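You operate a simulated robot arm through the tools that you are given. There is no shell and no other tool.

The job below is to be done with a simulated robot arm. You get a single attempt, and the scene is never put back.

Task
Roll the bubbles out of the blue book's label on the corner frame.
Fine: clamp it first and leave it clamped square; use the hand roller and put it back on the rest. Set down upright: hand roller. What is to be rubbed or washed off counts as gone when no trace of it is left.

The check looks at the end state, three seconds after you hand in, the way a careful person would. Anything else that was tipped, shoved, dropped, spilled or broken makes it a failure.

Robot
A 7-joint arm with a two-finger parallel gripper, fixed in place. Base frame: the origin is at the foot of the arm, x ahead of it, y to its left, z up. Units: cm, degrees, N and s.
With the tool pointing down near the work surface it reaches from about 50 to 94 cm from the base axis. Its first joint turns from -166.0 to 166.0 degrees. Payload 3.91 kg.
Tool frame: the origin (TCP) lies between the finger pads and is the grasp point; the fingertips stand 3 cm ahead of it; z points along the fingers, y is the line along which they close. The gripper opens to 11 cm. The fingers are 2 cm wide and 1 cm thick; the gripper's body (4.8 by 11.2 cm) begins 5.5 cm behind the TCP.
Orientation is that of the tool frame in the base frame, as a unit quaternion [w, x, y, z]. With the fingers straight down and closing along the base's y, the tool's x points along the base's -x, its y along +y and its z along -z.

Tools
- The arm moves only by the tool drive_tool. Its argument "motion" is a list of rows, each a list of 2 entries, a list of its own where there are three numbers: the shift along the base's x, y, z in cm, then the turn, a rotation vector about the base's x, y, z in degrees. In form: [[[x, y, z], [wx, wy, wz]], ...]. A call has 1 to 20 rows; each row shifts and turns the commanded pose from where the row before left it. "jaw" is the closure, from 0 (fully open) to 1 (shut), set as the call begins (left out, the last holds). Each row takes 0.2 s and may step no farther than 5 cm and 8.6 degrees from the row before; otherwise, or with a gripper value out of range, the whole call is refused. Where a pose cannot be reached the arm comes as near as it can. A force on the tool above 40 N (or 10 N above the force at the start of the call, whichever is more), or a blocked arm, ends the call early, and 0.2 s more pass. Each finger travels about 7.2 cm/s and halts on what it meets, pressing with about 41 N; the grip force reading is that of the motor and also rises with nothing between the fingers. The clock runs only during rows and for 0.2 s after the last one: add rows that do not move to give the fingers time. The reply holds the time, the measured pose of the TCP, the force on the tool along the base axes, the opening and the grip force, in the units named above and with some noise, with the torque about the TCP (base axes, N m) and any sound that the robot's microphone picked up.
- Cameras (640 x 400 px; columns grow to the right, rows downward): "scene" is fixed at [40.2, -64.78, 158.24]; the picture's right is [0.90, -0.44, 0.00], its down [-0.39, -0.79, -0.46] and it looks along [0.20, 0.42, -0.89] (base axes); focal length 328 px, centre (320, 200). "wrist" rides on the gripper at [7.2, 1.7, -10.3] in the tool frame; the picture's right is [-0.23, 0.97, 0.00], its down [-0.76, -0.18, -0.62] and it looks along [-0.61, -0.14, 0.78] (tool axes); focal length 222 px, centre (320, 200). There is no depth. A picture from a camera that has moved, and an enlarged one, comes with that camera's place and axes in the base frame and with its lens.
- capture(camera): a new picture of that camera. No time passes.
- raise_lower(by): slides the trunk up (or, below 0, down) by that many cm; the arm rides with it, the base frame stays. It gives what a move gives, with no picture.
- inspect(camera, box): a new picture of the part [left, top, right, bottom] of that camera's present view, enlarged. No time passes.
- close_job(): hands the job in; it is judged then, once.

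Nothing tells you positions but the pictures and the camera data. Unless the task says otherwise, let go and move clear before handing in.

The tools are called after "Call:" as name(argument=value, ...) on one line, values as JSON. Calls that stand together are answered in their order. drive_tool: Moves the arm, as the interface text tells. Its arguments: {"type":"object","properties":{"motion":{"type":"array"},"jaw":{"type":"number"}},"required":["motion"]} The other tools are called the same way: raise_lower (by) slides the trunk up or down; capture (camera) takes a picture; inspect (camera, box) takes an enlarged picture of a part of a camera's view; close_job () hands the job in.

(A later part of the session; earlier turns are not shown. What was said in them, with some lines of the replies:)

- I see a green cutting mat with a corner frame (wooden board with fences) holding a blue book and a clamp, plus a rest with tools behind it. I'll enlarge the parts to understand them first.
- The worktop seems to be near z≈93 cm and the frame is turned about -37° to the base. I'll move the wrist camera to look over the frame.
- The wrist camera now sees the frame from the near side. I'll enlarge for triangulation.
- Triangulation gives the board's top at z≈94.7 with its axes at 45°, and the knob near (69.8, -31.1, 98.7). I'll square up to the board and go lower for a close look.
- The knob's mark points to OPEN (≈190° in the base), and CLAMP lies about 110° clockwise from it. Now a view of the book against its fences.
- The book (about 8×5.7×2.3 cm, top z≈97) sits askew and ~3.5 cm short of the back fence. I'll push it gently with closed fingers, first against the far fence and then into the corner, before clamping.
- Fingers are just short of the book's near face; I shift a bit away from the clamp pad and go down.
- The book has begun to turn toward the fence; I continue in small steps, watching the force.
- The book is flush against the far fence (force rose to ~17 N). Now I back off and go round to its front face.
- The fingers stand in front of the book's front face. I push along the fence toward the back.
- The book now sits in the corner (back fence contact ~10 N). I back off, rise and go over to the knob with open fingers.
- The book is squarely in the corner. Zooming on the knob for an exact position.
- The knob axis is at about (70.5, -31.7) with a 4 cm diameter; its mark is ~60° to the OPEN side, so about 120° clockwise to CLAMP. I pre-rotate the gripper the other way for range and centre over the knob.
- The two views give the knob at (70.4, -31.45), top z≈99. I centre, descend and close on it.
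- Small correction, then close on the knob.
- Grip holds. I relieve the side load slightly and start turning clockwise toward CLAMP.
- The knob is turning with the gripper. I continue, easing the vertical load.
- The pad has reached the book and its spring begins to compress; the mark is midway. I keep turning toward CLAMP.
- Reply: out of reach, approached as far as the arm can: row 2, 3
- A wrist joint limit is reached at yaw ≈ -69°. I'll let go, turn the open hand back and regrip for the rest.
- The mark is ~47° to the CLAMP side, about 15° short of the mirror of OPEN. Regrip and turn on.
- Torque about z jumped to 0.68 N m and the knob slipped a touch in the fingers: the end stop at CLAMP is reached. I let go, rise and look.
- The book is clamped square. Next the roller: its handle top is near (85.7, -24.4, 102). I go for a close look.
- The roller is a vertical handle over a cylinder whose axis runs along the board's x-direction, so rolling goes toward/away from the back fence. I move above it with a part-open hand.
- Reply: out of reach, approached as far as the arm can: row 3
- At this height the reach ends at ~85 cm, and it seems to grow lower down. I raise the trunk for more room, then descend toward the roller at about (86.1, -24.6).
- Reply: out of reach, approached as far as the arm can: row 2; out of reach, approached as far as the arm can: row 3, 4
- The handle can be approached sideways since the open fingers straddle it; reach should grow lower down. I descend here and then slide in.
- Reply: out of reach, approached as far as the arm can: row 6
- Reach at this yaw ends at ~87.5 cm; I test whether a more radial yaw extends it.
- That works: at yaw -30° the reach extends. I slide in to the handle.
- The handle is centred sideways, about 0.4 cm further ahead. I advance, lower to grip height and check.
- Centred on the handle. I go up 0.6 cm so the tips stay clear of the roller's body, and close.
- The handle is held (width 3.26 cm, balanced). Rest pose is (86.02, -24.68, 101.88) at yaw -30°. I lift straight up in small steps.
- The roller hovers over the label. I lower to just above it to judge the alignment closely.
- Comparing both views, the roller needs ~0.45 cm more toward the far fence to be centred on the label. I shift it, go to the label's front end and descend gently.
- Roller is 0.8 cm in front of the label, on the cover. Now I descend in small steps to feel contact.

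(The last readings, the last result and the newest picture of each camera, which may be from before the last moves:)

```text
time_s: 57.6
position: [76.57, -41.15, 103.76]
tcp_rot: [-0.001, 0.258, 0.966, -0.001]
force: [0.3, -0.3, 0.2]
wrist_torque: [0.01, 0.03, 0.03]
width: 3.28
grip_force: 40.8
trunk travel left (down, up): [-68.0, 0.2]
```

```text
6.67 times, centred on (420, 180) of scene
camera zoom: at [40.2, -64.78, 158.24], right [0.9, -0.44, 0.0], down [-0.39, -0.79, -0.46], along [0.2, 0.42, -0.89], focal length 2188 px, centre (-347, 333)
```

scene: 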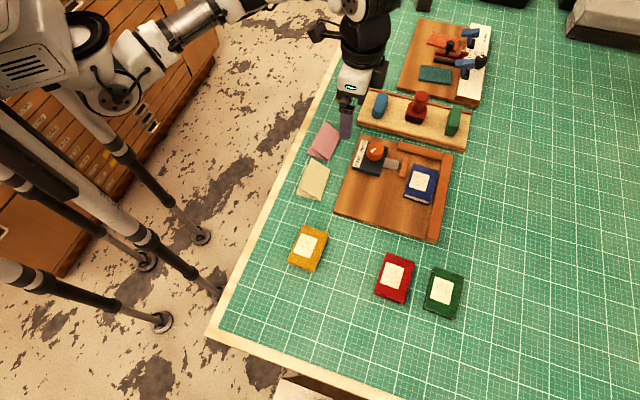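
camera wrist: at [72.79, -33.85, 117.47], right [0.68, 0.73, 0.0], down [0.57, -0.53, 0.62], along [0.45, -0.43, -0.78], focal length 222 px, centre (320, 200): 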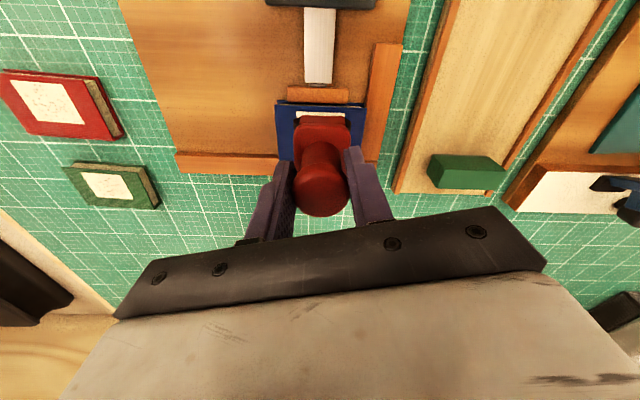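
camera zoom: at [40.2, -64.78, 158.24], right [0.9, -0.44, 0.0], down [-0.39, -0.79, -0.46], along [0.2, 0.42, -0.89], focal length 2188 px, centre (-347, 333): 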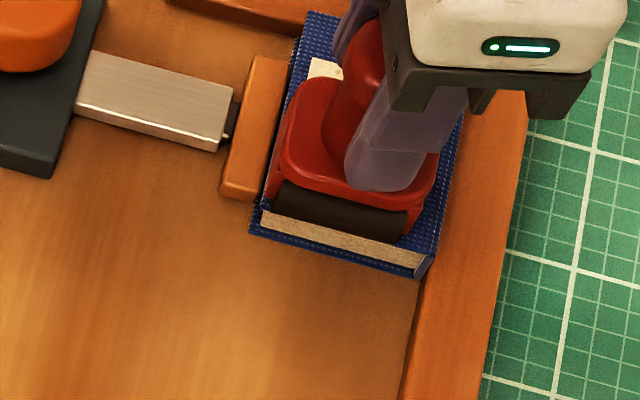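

Call:
drive_tool(motion=[[[0, 0, -0.06], [0, 0, 0]], [[0, 0, -0.06], [0, 0, 0]], [[0, 0, 0], [0, 0, 0]]])

```text
time_s: 58.4
position: [76.64, -41.04, 103.89]
tcp_rot: [0.0, 0.257, 0.966, -0.002]
force: [1.5, -1.5, 4.8]
wrist_torque: [-0.07, 0.02, 0.0]
width: 3.24
grip_force: 41.4
trunk travel left (down, up): [-68.0, 0.2]
```

Contact: ~6 N. A bit more pressure, then roll toward the back.

Call:
drive_tool(motion=[[[0, 0, -0.06], [0, 0, 0]], [[0.285, 0.28, 0], [0, 0, 0]], [[0.285, 0.28, 0], [0, 0, 0]], [[0.285, 0.28, 0], [0, 0, 0]], [[0, 0, 0], [0, 0, 0]]])

Call:
inspect(camera="scene", box=[385, 140, 455, 200])

Call:
inspect(camera="wrist", box=[220, 70, 420, 195])

```text
time_s: 59.6
position: [77.27, -40.3, 103.8]
tcp_rot: [0.0, 0.258, 0.966, -0.002]
force: [-3.7, -4.9, 13.1]
wrist_torque: [-0.28, 0.33, 0.04]
width: 3.25
grip_force: 41.0
trunk travel left (down, up): [-68.0, 0.2]
```

```text
6.67 times, centred on (420, 170) of scene
camera zoom: at [40.2, -64.78, 158.24], right [0.9, -0.44, 0.0], down [-0.39, -0.79, -0.46], along [0.2, 0.42, -0.89], focal length 2188 px, centre (-347, 400)
```

zoom: 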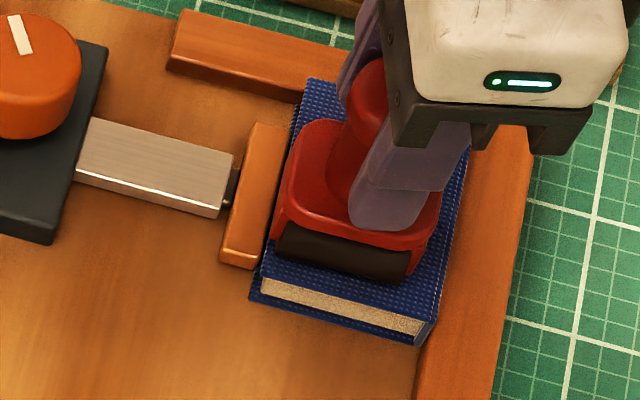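

```text
3.20 times, centred on (320, 132) of wrist
camera zoom: at [71.85, -35.26, 114.07], right [0.68, 0.73, 0.0], down [0.57, -0.53, 0.63], along [0.46, -0.43, -0.78], focal length 711 px, centre (320, 416)
```

zoom: 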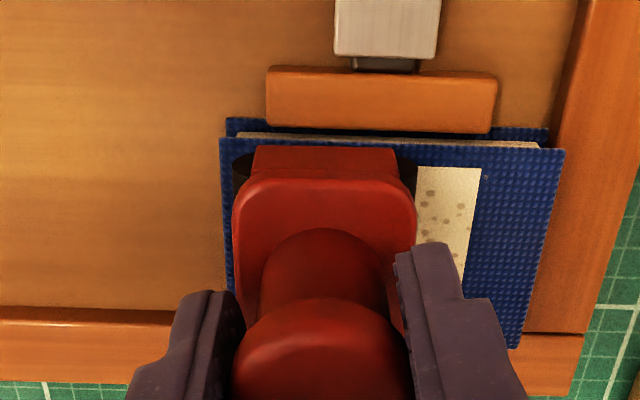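

Rolling works with ~14 N down. I continue to the back end of the label.

Call:
drive_tool(motion=[[[0.285, 0.28, 0], [0, 0, 0]], [[0.285, 0.28, 0], [0, 0, 0]], [[0.285, 0.28, 0], [0, 0, 0]], [[0.285, 0.28, 0], [0, 0, 0]], [[0.285, 0.28, 0], [0, 0, 0]], [[0.285, 0.28, 0], [0, 0, 0]], [[0, 0, 0], [0, 0, 0]]])

Call:
drive_tool(motion=[[[0.285, 0.28, 0], [0, 0, 0]], [[0.285, 0.28, 0], [0, 0, 0]], [[0.285, 0.28, 0], [0, 0, 0]], [[0.285, 0.28, 0], [0, 0, 0]], [[0.285, 0.28, 0], [0, 0, 0]], [[0, 0, 0], [0, 0, 0]]])

Call:
inspect(camera="scene", box=[385, 140, 455, 200])

Call:
inspect(camera="wrist", box=[220, 70, 420, 195])

```text
time_s: 61.2
position: [79.28, -38.61, 103.81]
tcp_rot: [0.0, 0.257, 0.966, -0.001]
force: [-3.8, -3.4, 13.8]
wrist_torque: [-0.13, 0.31, 0.02]
width: 3.24
grip_force: 40.9
trunk travel left (down, up): [-68.0, 0.2]
```

```text
time_s: 62.6
position: [80.54, -37.21, 103.74]
tcp_rot: [0.0, 0.258, 0.966, -0.001]
force: [-3.0, -4.8, 13.4]
wrist_torque: [-0.17, 0.15, -0.04]
width: 3.25
grip_force: 41.1
trunk travel left (down, up): [-68.0, 0.2]
```

```text
6.67 times, centred on (420, 170) of scene
camera zoom: at [40.2, -64.78, 158.24], right [0.9, -0.44, 0.0], down [-0.39, -0.79, -0.46], along [0.2, 0.42, -0.89], focal length 2188 px, centre (-347, 400)
```

zoom: 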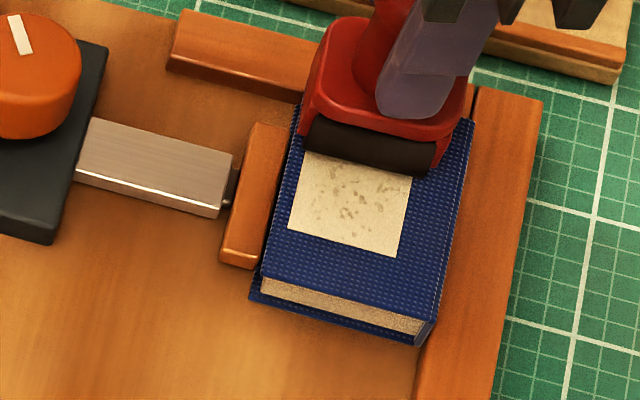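

```text
3.20 times, centred on (320, 132) of wrist
camera zoom: at [75.04, -32.17, 114.05], right [0.68, 0.73, 0.0], down [0.57, -0.53, 0.62], along [0.46, -0.43, -0.78], focal length 711 px, centre (320, 416)
```

zoom: 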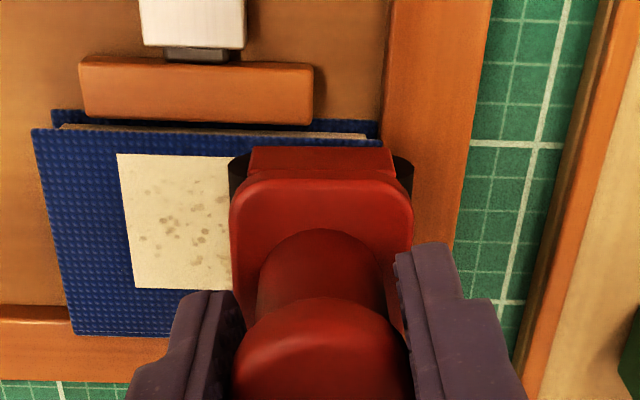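

The bubbles have faded but not gone; more passes are needed. Rolling back and forth.

Call:
drive_tool(motion=[[[-0.285, -0.28, -0.03], [0, 0, 0]], [[-0.285, -0.28, 0], [0, 0, 0]], [[-0.285, -0.28, 0], [0, 0, 0]], [[-0.285, -0.28, 0], [0, 0, 0]], [[-0.285, -0.28, 0], [0, 0, 0]], [[-0.285, -0.28, 0], [0, 0, 0]], [[-0.285, -0.28, 0], [0, 0, 0]], [[-0.285, -0.28, 0], [0, 0, 0]], [[-0.285, -0.28, 0], [0, 0, 0]], [[-0.285, -0.28, 0], [0, 0, 0]], [[-0.285, -0.28, 0], [0, 0, 0]], [[-0.285, -0.28, 0], [0, 0, 0]], [[-0.285, -0.28, 0], [0, 0, 0]], [[0, 0, 0], [0, 0, 0]]])

Call:
inspect(camera="wrist", box=[220, 70, 420, 195])

Call:
inspect(camera="scene", box=[385, 140, 455, 200])

```text
time_s: 65.6
position: [76.92, -40.83, 103.81]
tcp_rot: [0.0, 0.258, 0.966, -0.002]
force: [2.8, 4.0, 12.9]
wrist_torque: [0.17, -0.18, 0.02]
width: 3.26
grip_force: 41.2
trunk travel left (down, up): [-68.0, 0.2]
```

```text
3.20 times, centred on (320, 132) of wrist
camera zoom: at [71.46, -35.79, 114.03], right [0.68, 0.73, 0.0], down [0.57, -0.53, 0.62], along [0.46, -0.43, -0.78], focal length 711 px, centre (320, 416)
```

zoom: 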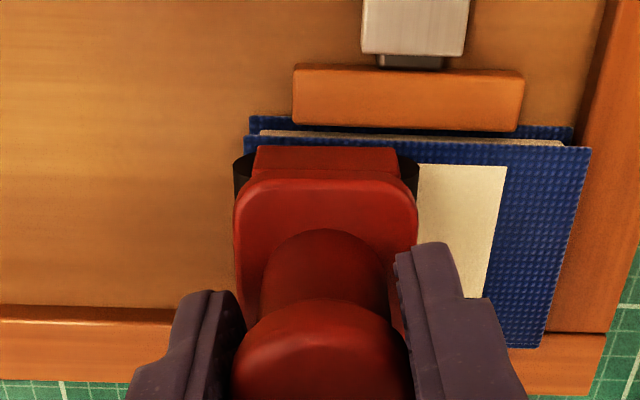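

```text
6.67 times, centred on (420, 170) of scene
camera zoom: at [40.2, -64.78, 158.24], right [0.9, -0.44, 0.0], down [-0.39, -0.79, -0.46], along [0.2, 0.42, -0.89], focal length 2188 px, centre (-347, 400)
```

zoom: 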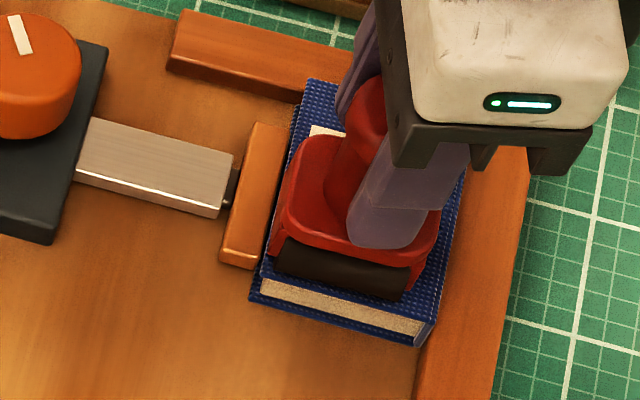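

The visible half is clean after the second pass. I'll lift, offset 0.3 cm sideways and do another pair of passes for full coverage.

Call:
drive_tool(motion=[[[0, 0, 0.35], [0, 0, 0]], [[0.21, -0.21, 0], [0, 0, 0]], [[0, 0, -0.35], [0, 0, 0]], [[0.285, 0.28, 0], [0, 0, 0]], [[0.285, 0.28, 0], [0, 0, 0]], [[0.285, 0.28, 0], [0, 0, 0]], [[0.285, 0.28, 0], [0, 0, 0]], [[0.285, 0.28, 0], [0, 0, 0]], [[0.285, 0.28, 0], [0, 0, 0]], [[0.285, 0.28, 0], [0, 0, 0]], [[0.285, 0.28, 0], [0, 0, 0]], [[0.285, 0.28, 0], [0, 0, 0]], [[0.285, 0.28, 0], [0, 0, 0]], [[0.285, 0.28, 0], [0, 0, 0]], [[0.285, 0.28, 0], [0, 0, 0]], [[0.285, 0.28, 0], [0, 0, 0]], [[0, 0, 0], [0, 0, 0]]])

Call:
inspect(camera="wrist", box=[220, 70, 420, 195])

Call:
inspect(camera="scene", box=[385, 140, 455, 200])

```text
time_s: 69.2
position: [80.84, -37.47, 103.7]
tcp_rot: [0.0, 0.258, 0.966, 0.0]
force: [-2.0, -1.9, 5.7]
wrist_torque: [-0.08, 0.12, -0.04]
width: 3.27
grip_force: 41.0
trunk travel left (down, up): [-68.0, 0.2]
```

```text
3.20 times, centred on (320, 132) of wrist
camera zoom: at [75.32, -32.37, 114.03], right [0.68, 0.73, 0.0], down [0.57, -0.53, 0.62], along [0.45, -0.43, -0.78], focal length 711 px, centre (320, 416)
```

zoom: 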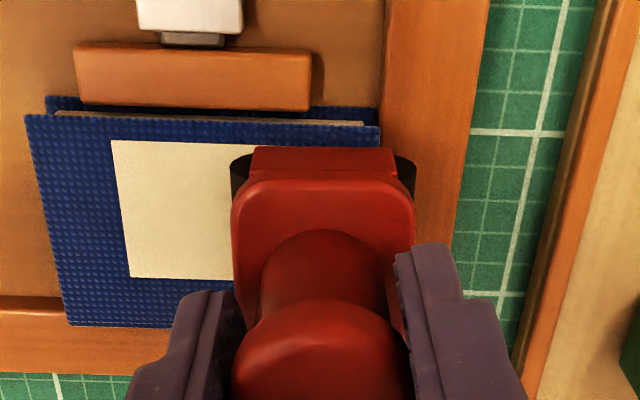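

```text
6.67 times, centred on (420, 170) of scene
camera zoom: at [40.2, -64.78, 158.24], right [0.9, -0.44, 0.0], down [-0.39, -0.79, -0.46], along [0.2, 0.42, -0.89], focal length 2188 px, centre (-347, 400)
```

zoom: 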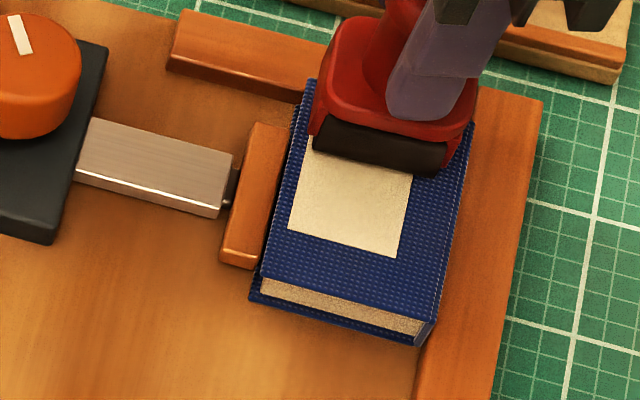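

Label looks clean. One more pass back with the opposite side offset, a bit firmer, for any faint trace.

Call:
drive_tool(motion=[[[0, 0, 0.35], [0, 0, 0]], [[-0.4, 0.4, 0], [0, 0, 0]], [[0, 0, -0.38], [0, 0, 0]], [[-0.285, -0.28, 0], [0, 0, 0]], [[-0.285, -0.28, 0], [0, 0, 0]], [[-0.285, -0.28, 0], [0, 0, 0]], [[-0.285, -0.28, 0], [0, 0, 0]], [[-0.285, -0.28, 0], [0, 0, 0]], [[-0.285, -0.28, 0], [0, 0, 0]], [[-0.285, -0.28, 0], [0, 0, 0]], [[-0.285, -0.28, 0], [0, 0, 0]], [[-0.285, -0.28, 0], [0, 0, 0]], [[-0.285, -0.28, 0], [0, 0, 0]], [[-0.285, -0.28, 0], [0, 0, 0]], [[-0.285, -0.28, 0], [0, 0, 0]], [[-0.285, -0.28, 0], [0, 0, 0]], [[0, 0, 0], [0, 0, 0]]])

Call:
inspect(camera="wrist", box=[220, 70, 420, 195])

```text
time_s: 72.8
position: [76.49, -40.49, 103.76]
tcp_rot: [0.0, 0.258, 0.966, -0.001]
force: [5.4, 4.8, 15.4]
wrist_torque: [0.08, -0.26, 0.02]
width: 3.27
grip_force: 40.8
trunk travel left (down, up): [-68.0, 0.2]
```

```text
3.20 times, centred on (320, 132) of wrist
camera zoom: at [71.1, -35.43, 113.99], right [0.68, 0.73, 0.0], down [0.57, -0.53, 0.62], along [0.46, -0.43, -0.78], focal length 711 px, centre (320, 416)
```

zoom: 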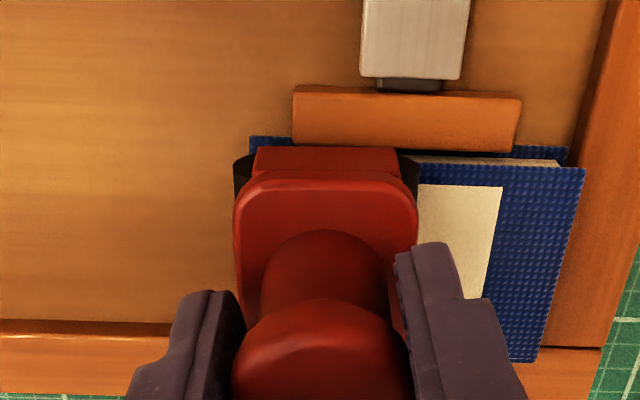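

Call:
drive_tool(motion=[[[0, 0, 0.35], [0, 0, 0]], [[0.2, -0.2, 0], [0, 0, 0]], [[0, 0, -0.35], [0, 0, 0]], [[0.285, 0.28, 0], [0, 0, 0]], [[0.285, 0.28, 0], [0, 0, 0]], [[0.285, 0.28, 0], [0, 0, 0]], [[0.285, 0.28, 0], [0, 0, 0]], [[0.285, 0.28, 0], [0, 0, 0]], [[0.285, 0.28, 0], [0, 0, 0]], [[0.285, 0.28, 0], [0, 0, 0]], [[0.285, 0.28, 0], [0, 0, 0]], [[0.285, 0.28, 0], [0, 0, 0]], [[0.285, 0.28, 0], [0, 0, 0]], [[0.285, 0.28, 0], [0, 0, 0]], [[0.285, 0.28, 0], [0, 0, 0]], [[0.285, 0.28, 0], [0, 0, 0]], [[0, 0, 0], [0, 0, 0]]])

Call:
drive_tool(motion=[[[0, 0, 1.2], [0, 0, 0]], [[0, 0, 1.2], [0, 0, 0]], [[0, 0, 1.0], [0, 0, 0]], [[1.0, 3.2, 0], [0, 0, 0]], [[1.0, 3.2, 0], [0, 0, 0]], [[0, 0, 0], [0, 0, 0]]])

Call:
inspect(camera="wrist", box=[80, 60, 400, 220])

Call:
inspect(camera="scene", box=[385, 140, 455, 200])

```text
time_s: 76.4
position: [80.44, -37.22, 103.76]
tcp_rot: [0.001, 0.259, 0.966, -0.001]
force: [-2.8, -4.1, 10.6]
wrist_torque: [-0.16, 0.17, -0.01]
width: 3.25
grip_force: 41.1
trunk travel left (down, up): [-68.0, 0.2]
```

```text
time_s: 77.8
position: [82.49, -30.72, 106.93]
tcp_rot: [0.0, 0.258, 0.966, -0.002]
force: [0.7, -0.4, -1.9]
wrist_torque: [0.04, -0.01, 0.0]
width: 3.25
grip_force: 41.1
trunk travel left (down, up): [-68.0, 0.2]
```

```text
2.00 times, centred on (240, 140) of wrist
camera zoom: at [77.12, -25.65, 117.23], right [0.68, 0.73, 0.0], down [0.57, -0.53, 0.62], along [0.45, -0.43, -0.78], focal length 444 px, centre (480, 320)
```

zoom: 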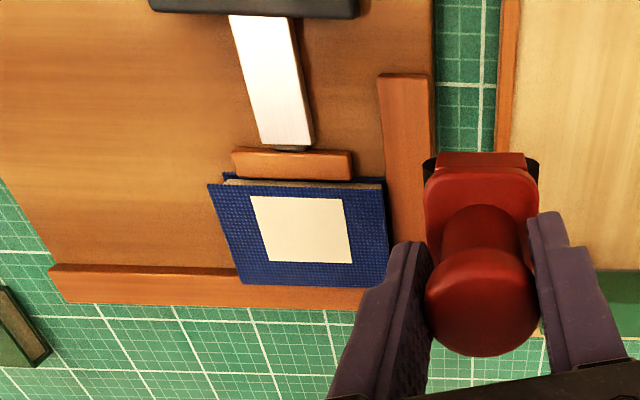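

```text
6.67 times, centred on (420, 170) of scene
camera zoom: at [40.2, -64.78, 158.24], right [0.9, -0.44, 0.0], down [-0.39, -0.79, -0.46], along [0.2, 0.42, -0.89], focal length 2188 px, centre (-347, 400)
```

zoom: 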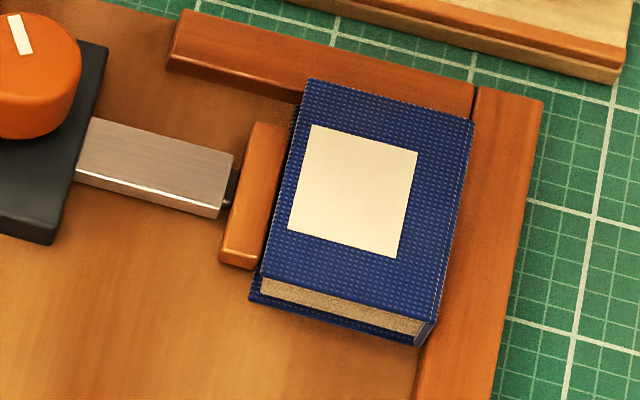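

The label is completely clean and the book still clamped square. Now the roller goes back to its place on the rest.

Call:
drive_tool(motion=[[[1.1, 2.75, 0], [0, 0, 0]], [[1.1, 2.75, 0], [0, 0, 0]], [[0.45, 0.2, -1], [0, 0, 0]], [[0.45, 0.2, -1.2], [0, 0, 0]], [[0.4, 0.1, -1], [0, 0, 0]], [[0, 0, 0], [0, 0, 0]]])

Call:
inspect(camera="scene", box=[380, 60, 480, 140])

Call:
capture(camera="wrist")

```text
time_s: 79.2
position: [86.21, -24.81, 103.66]
tcp_rot: [-0.001, 0.258, 0.966, -0.002]
force: [0.7, -0.5, -1.7]
wrist_torque: [0.03, 0.02, 0.03]
width: 3.27
grip_force: 41.2
trunk travel left (down, up): [-68.0, 0.2]
```

```text
5.00 times, centred on (430, 100) of scene
camera zoom: at [40.2, -64.78, 158.24], right [0.9, -0.44, 0.0], down [-0.39, -0.79, -0.46], along [0.2, 0.42, -0.89], focal length 1641 px, centre (-230, 700)
```

zoom: 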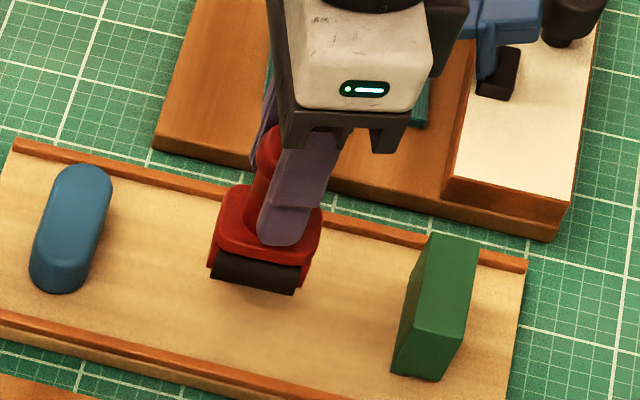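

```text
taken
camera wrist: at [80.71, -19.74, 113.99], right [0.68, 0.73, 0.0], down [0.57, -0.53, 0.62], along [0.45, -0.43, -0.78], focal length 222 px, centre (320, 200)
```

wrist: 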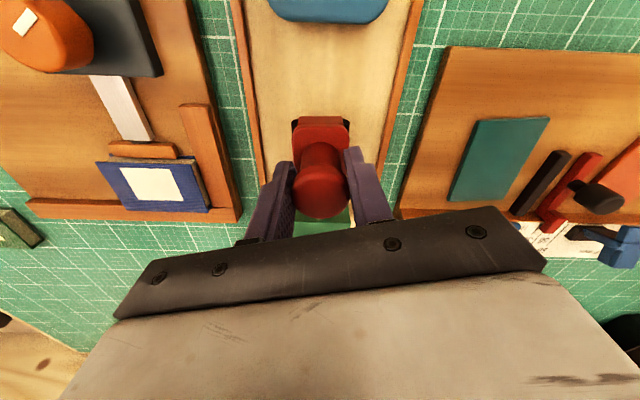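

Roller is above its original spot, upright. I lower it in small steps until it takes its weight on the rest.

Call:
drive_tool(motion=[[[-0.1, 0.1, -0.5], [0, 0, 0]], [[0, 0, -0.5], [0, 0, 0]], [[0, 0, -0.3], [0, 0, 0]], [[0, 0, -0.15], [0, 0, 0]], [[0, 0, 0], [0, 0, 0]]])

Call:
drive_tool(motion=[[[0, 0, -0.1], [0, 0, 0]], [[0, 0, -0.1], [0, 0, 0]], [[0, 0, 0], [0, 0, 0]]])

```text
time_s: 80.4
position: [86.12, -24.77, 102.31]
tcp_rot: [-0.001, 0.258, 0.966, -0.002]
force: [0.4, 0.8, -1.5]
wrist_torque: [-0.01, 0.02, -0.04]
width: 3.24
grip_force: 40.9
trunk travel left (down, up): [-68.0, 0.2]
```

```text
time_s: 81.2
position: [86.09, -24.79, 102.14]
tcp_rot: [-0.001, 0.258, 0.966, -0.001]
force: [-0.4, -0.2, -1.8]
wrist_torque: [0.0, 0.0, -0.02]
width: 3.23
grip_force: 41.4
trunk travel left (down, up): [-68.0, 0.2]
```

Call:
drive_tool(motion=[[[0, 0, -0.08], [0, 0, 0]], [[0, 0, -0.08], [0, 0, 0]], [[0, 0, 0], [0, 0, 0]]])

Call:
drive_tool(motion=[[[0, 0, -0.07], [0, 0, 0]], [[0, 0, 0], [0, 0, 0]]])

```text
time_s: 82.0
position: [85.98, -24.78, 102.15]
tcp_rot: [0.0, 0.258, 0.966, -0.001]
force: [0.1, -0.7, -1.4]
wrist_torque: [0.03, -0.02, 0.0]
width: 3.27
grip_force: 40.9
trunk travel left (down, up): [-68.0, 0.2]
```

```text
time_s: 82.6
position: [86.02, -24.85, 102.01]
tcp_rot: [0.0, 0.258, 0.966, -0.002]
force: [-0.2, 0.3, -2.0]
wrist_torque: [0.01, -0.02, 0.0]
width: 3.26
grip_force: 41.5
trunk travel left (down, up): [-68.0, 0.2]
```

Call:
drive_tool(motion=[[[0, 0, -0.07], [0, 0, 0]], [[0, 0, -0.05], [0, 0, 0]], [[0, 0, 0], [0, 0, 0]]])

Call:
drive_tool(motion=[[[0, 0, -0.06], [0, 0, 0]], [[0, 0, 0], [0, 0, 0]]])

```text
time_s: 83.4
position: [86.11, -24.62, 101.71]
tcp_rot: [-0.001, 0.257, 0.966, -0.002]
force: [-0.3, 0.6, -2.1]
wrist_torque: [-0.01, -0.02, 0.0]
width: 3.26
grip_force: 40.7
trunk travel left (down, up): [-68.0, 0.2]
```

```text
time_s: 84.0
position: [86.14, -24.75, 101.8]
tcp_rot: [-0.001, 0.258, 0.966, -0.003]
force: [0.2, 0.4, -2.1]
wrist_torque: [0.02, -0.01, 0.0]
width: 3.25
grip_force: 41.1
trunk travel left (down, up): [-68.0, 0.2]
```

Call:
drive_tool(motion=[[[0, 0, -0.06], [0, 0, 0]], [[0, 0, 0], [0, 0, 0]]])

Call:
drive_tool(motion=[[[0, 0, -0.06], [0, 0, 0]], [[0, 0, 0], [0, 0, 0]]])

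Call:
inspect(camera="scene", box=[390, 80, 470, 140])

```text
time_s: 84.6
position: [86.0, -24.65, 101.74]
tcp_rot: [-0.001, 0.259, 0.966, -0.002]
force: [0.5, -0.2, -0.6]
wrist_torque: [0.0, 0.01, 0.01]
width: 3.26
grip_force: 40.6
trunk travel left (down, up): [-68.0, 0.2]
```

```text
time_s: 85.2
position: [85.93, -24.66, 101.81]
tcp_rot: [0.001, 0.258, 0.966, -0.001]
force: [3.0, -2.2, 7.4]
wrist_torque: [0.06, -0.18, -0.09]
width: 3.29
grip_force: 41.4
trunk travel left (down, up): [-68.0, 0.2]
```

```text
6.67 times, centred on (430, 110) of scene
camera zoom: at [40.2, -64.78, 158.24], right [0.9, -0.44, 0.0], down [-0.39, -0.79, -0.46], along [0.2, 0.42, -0.89], focal length 2188 px, centre (-413, 800)
```

zoom: 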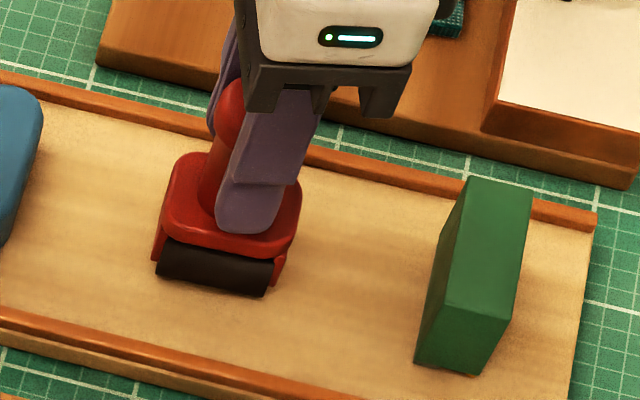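

It is standing on the rest, in its original place. I ease the pressure and open the fingers moderately.

Call:
drive_tool(motion=[[[0, 0, 0.05], [0, 0, 0]], [[0, 0, 0], [0, 0, 0]]])

Call:
drive_tool(motion=[[[0, 0, 0], [0, 0, 0]], [[0, 0, 0], [0, 0, 0]], [[0, 0, 0], [0, 0, 0]]], jaw=0.3)

Call:
inspect(camera="scene", box=[390, 80, 470, 140])

Call:
inspect(camera="wrist", box=[220, 90, 420, 215])

```text
time_s: 85.8
position: [85.95, -24.58, 101.7]
tcp_rot: [0.0, 0.258, 0.966, -0.002]
force: [2.5, -1.7, 6.1]
wrist_torque: [0.05, -0.14, -0.05]
width: 3.24
grip_force: 41.2
trunk travel left (down, up): [-68.0, 0.2]
```

```text
time_s: 86.6
position: [85.96, -24.58, 101.66]
tcp_rot: [0.0, 0.257, 0.966, -0.002]
force: [0.4, 0.5, 0.0]
wrist_torque: [0.01, 0.0, -0.02]
width: 7.7
grip_force: 0.1
trunk travel left (down, up): [-68.0, 0.2]
```

```text
6.67 times, centred on (430, 110) of scene
camera zoom: at [40.2, -64.78, 158.24], right [0.9, -0.44, 0.0], down [-0.39, -0.79, -0.46], along [0.2, 0.42, -0.89], focal length 2188 px, centre (-413, 800)
```

zoom: 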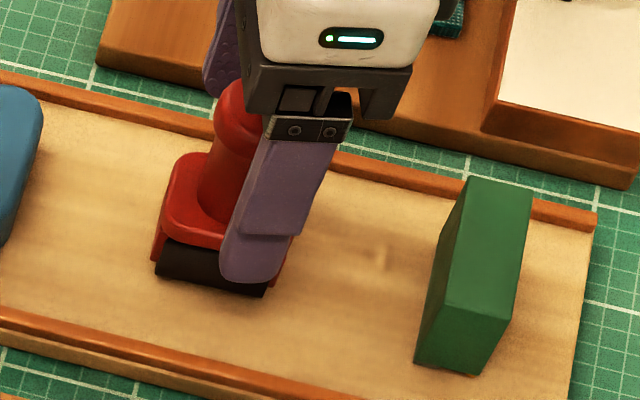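

```text
3.20 times, centred on (320, 152) of wrist
camera zoom: at [80.54, -19.63, 111.96], right [0.68, 0.73, 0.0], down [0.57, -0.53, 0.62], along [0.45, -0.43, -0.78], focal length 711 px, centre (320, 352)
```

zoom: 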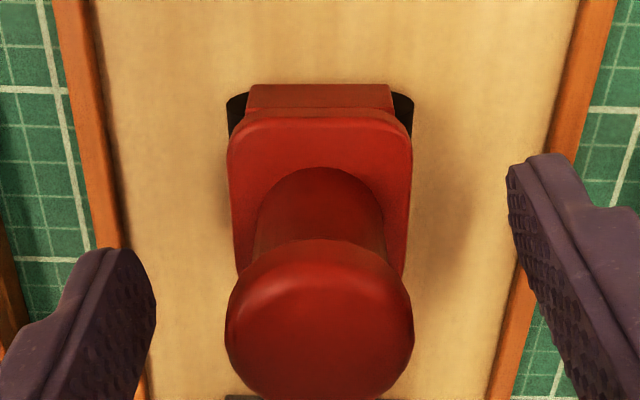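

The roller stands upright and free. I rise straight with a slight pull-back, then move clear.

Call:
drive_tool(motion=[[[-0.17, 0.1, 1], [0, 0, 0]], [[-0.17, 0.1, 1.5], [0, 0, 0]], [[-0.26, 0.15, 1.5], [0, 0, 0]], [[-0.43, 0.25, 1.5], [0, 0, 0]], [[-1.7, 1, 1.5], [0, 0, 0]], [[-3.5, 1.5, 2], [0, 0, 0]], [[-3.5, 1.5, 2], [0, 0, 0]], [[-3.5, 1.5, 0], [0, 0, 0]], [[-4, 1.5, 0], [0, 0, 0]], [[-4, 1.5, 0], [0, 0, 0]], [[0, 0, 0], [0, 0, 0]]])

Call:
capture(camera="scene")

Call:
inspect(camera="scene", box=[330, 70, 490, 170])

Call:
inspect(camera="scene", box=[340, 120, 460, 210])

Call:
inspect(camera="scene", box=[395, 150, 445, 200])

```text
time_s: 89.0
position: [64.35, -15.88, 112.55]
tcp_rot: [-0.001, 0.258, 0.966, -0.001]
force: [0.4, 0.1, 0.2]
wrist_torque: [0.0, -0.02, -0.04]
width: 7.7
grip_force: 0.1
trunk travel left (down, up): [-68.0, 0.2]
```

```text
taken
```

scene: 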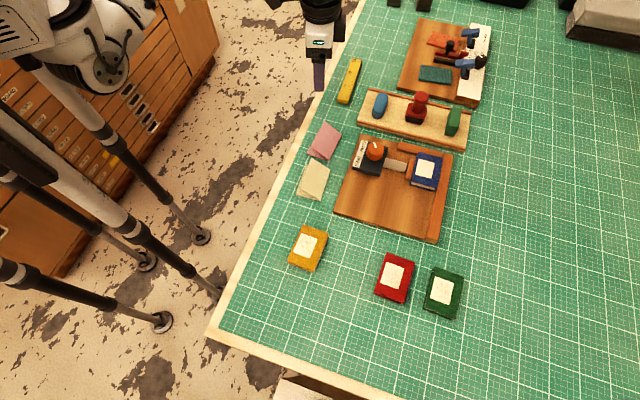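

```text
4.00 times, centred on (410, 120) of scene
camera zoom: at [40.2, -64.78, 158.24], right [0.9, -0.44, 0.0], down [-0.39, -0.79, -0.46], along [0.2, 0.42, -0.89], focal length 1312 px, centre (-40, 520)
```

zoom: 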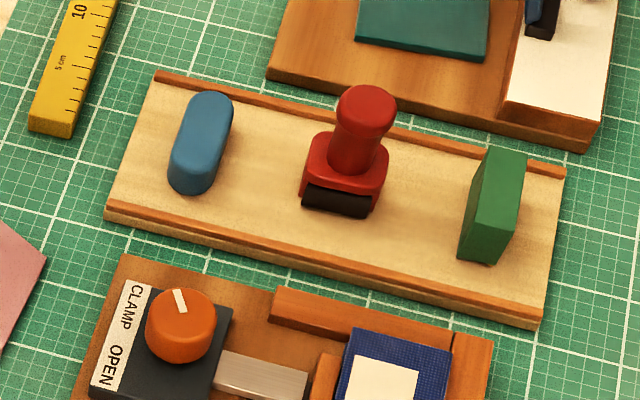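

```text
4.44 times, centred on (400, 165) of scene
camera zoom: at [40.2, -64.78, 158.24], right [0.9, -0.44, 0.0], down [-0.39, -0.79, -0.46], along [0.2, 0.42, -0.89], focal length 1458 px, centre (-36, 356)
```

zoom: 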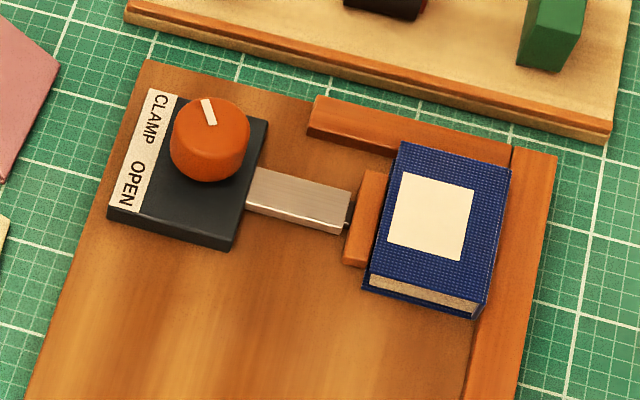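

```text
8.00 times, centred on (420, 175) of scene
camera zoom: at [40.2, -64.78, 158.24], right [0.9, -0.44, 0.0], down [-0.39, -0.79, -0.46], along [0.2, 0.42, -0.89], focal length 2625 px, centre (-480, 400)
```

zoom: 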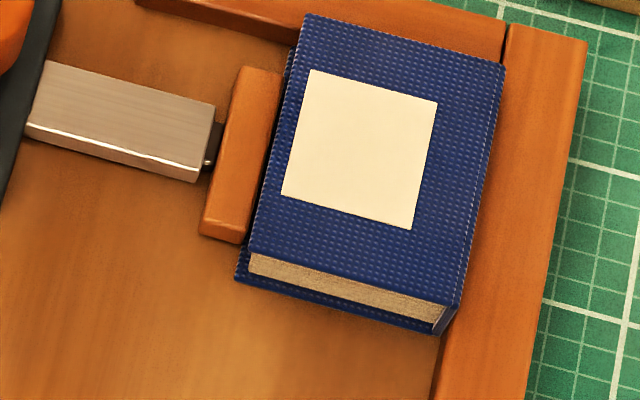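

The label is clean, the book sits square in the corner with the knob at CLAMP, and the roller stands upright on its rest. Nothing else has moved and the arm is clear, so I hand in.

Call:
close_job()

```text
The job is handed in.
```

I rolled the bubbles out of the blue book's label, and in the final pictures no trace of them is left. I have handed the job in.

- **Book:** I pushed it into the corner against both fences before clamping. It is still square there, with the knob turned to its stop at CLAMP.
- **Rolling:** it took several passes with the hand roller. Some were offset slightly to each side so the full width of the label was covered.
- **Roller:** it is back at its original spot on the rest, standing upright.
- **Surroundings:** nothing else looked moved or tipped in the last pictures, and the arm is clear of the work.
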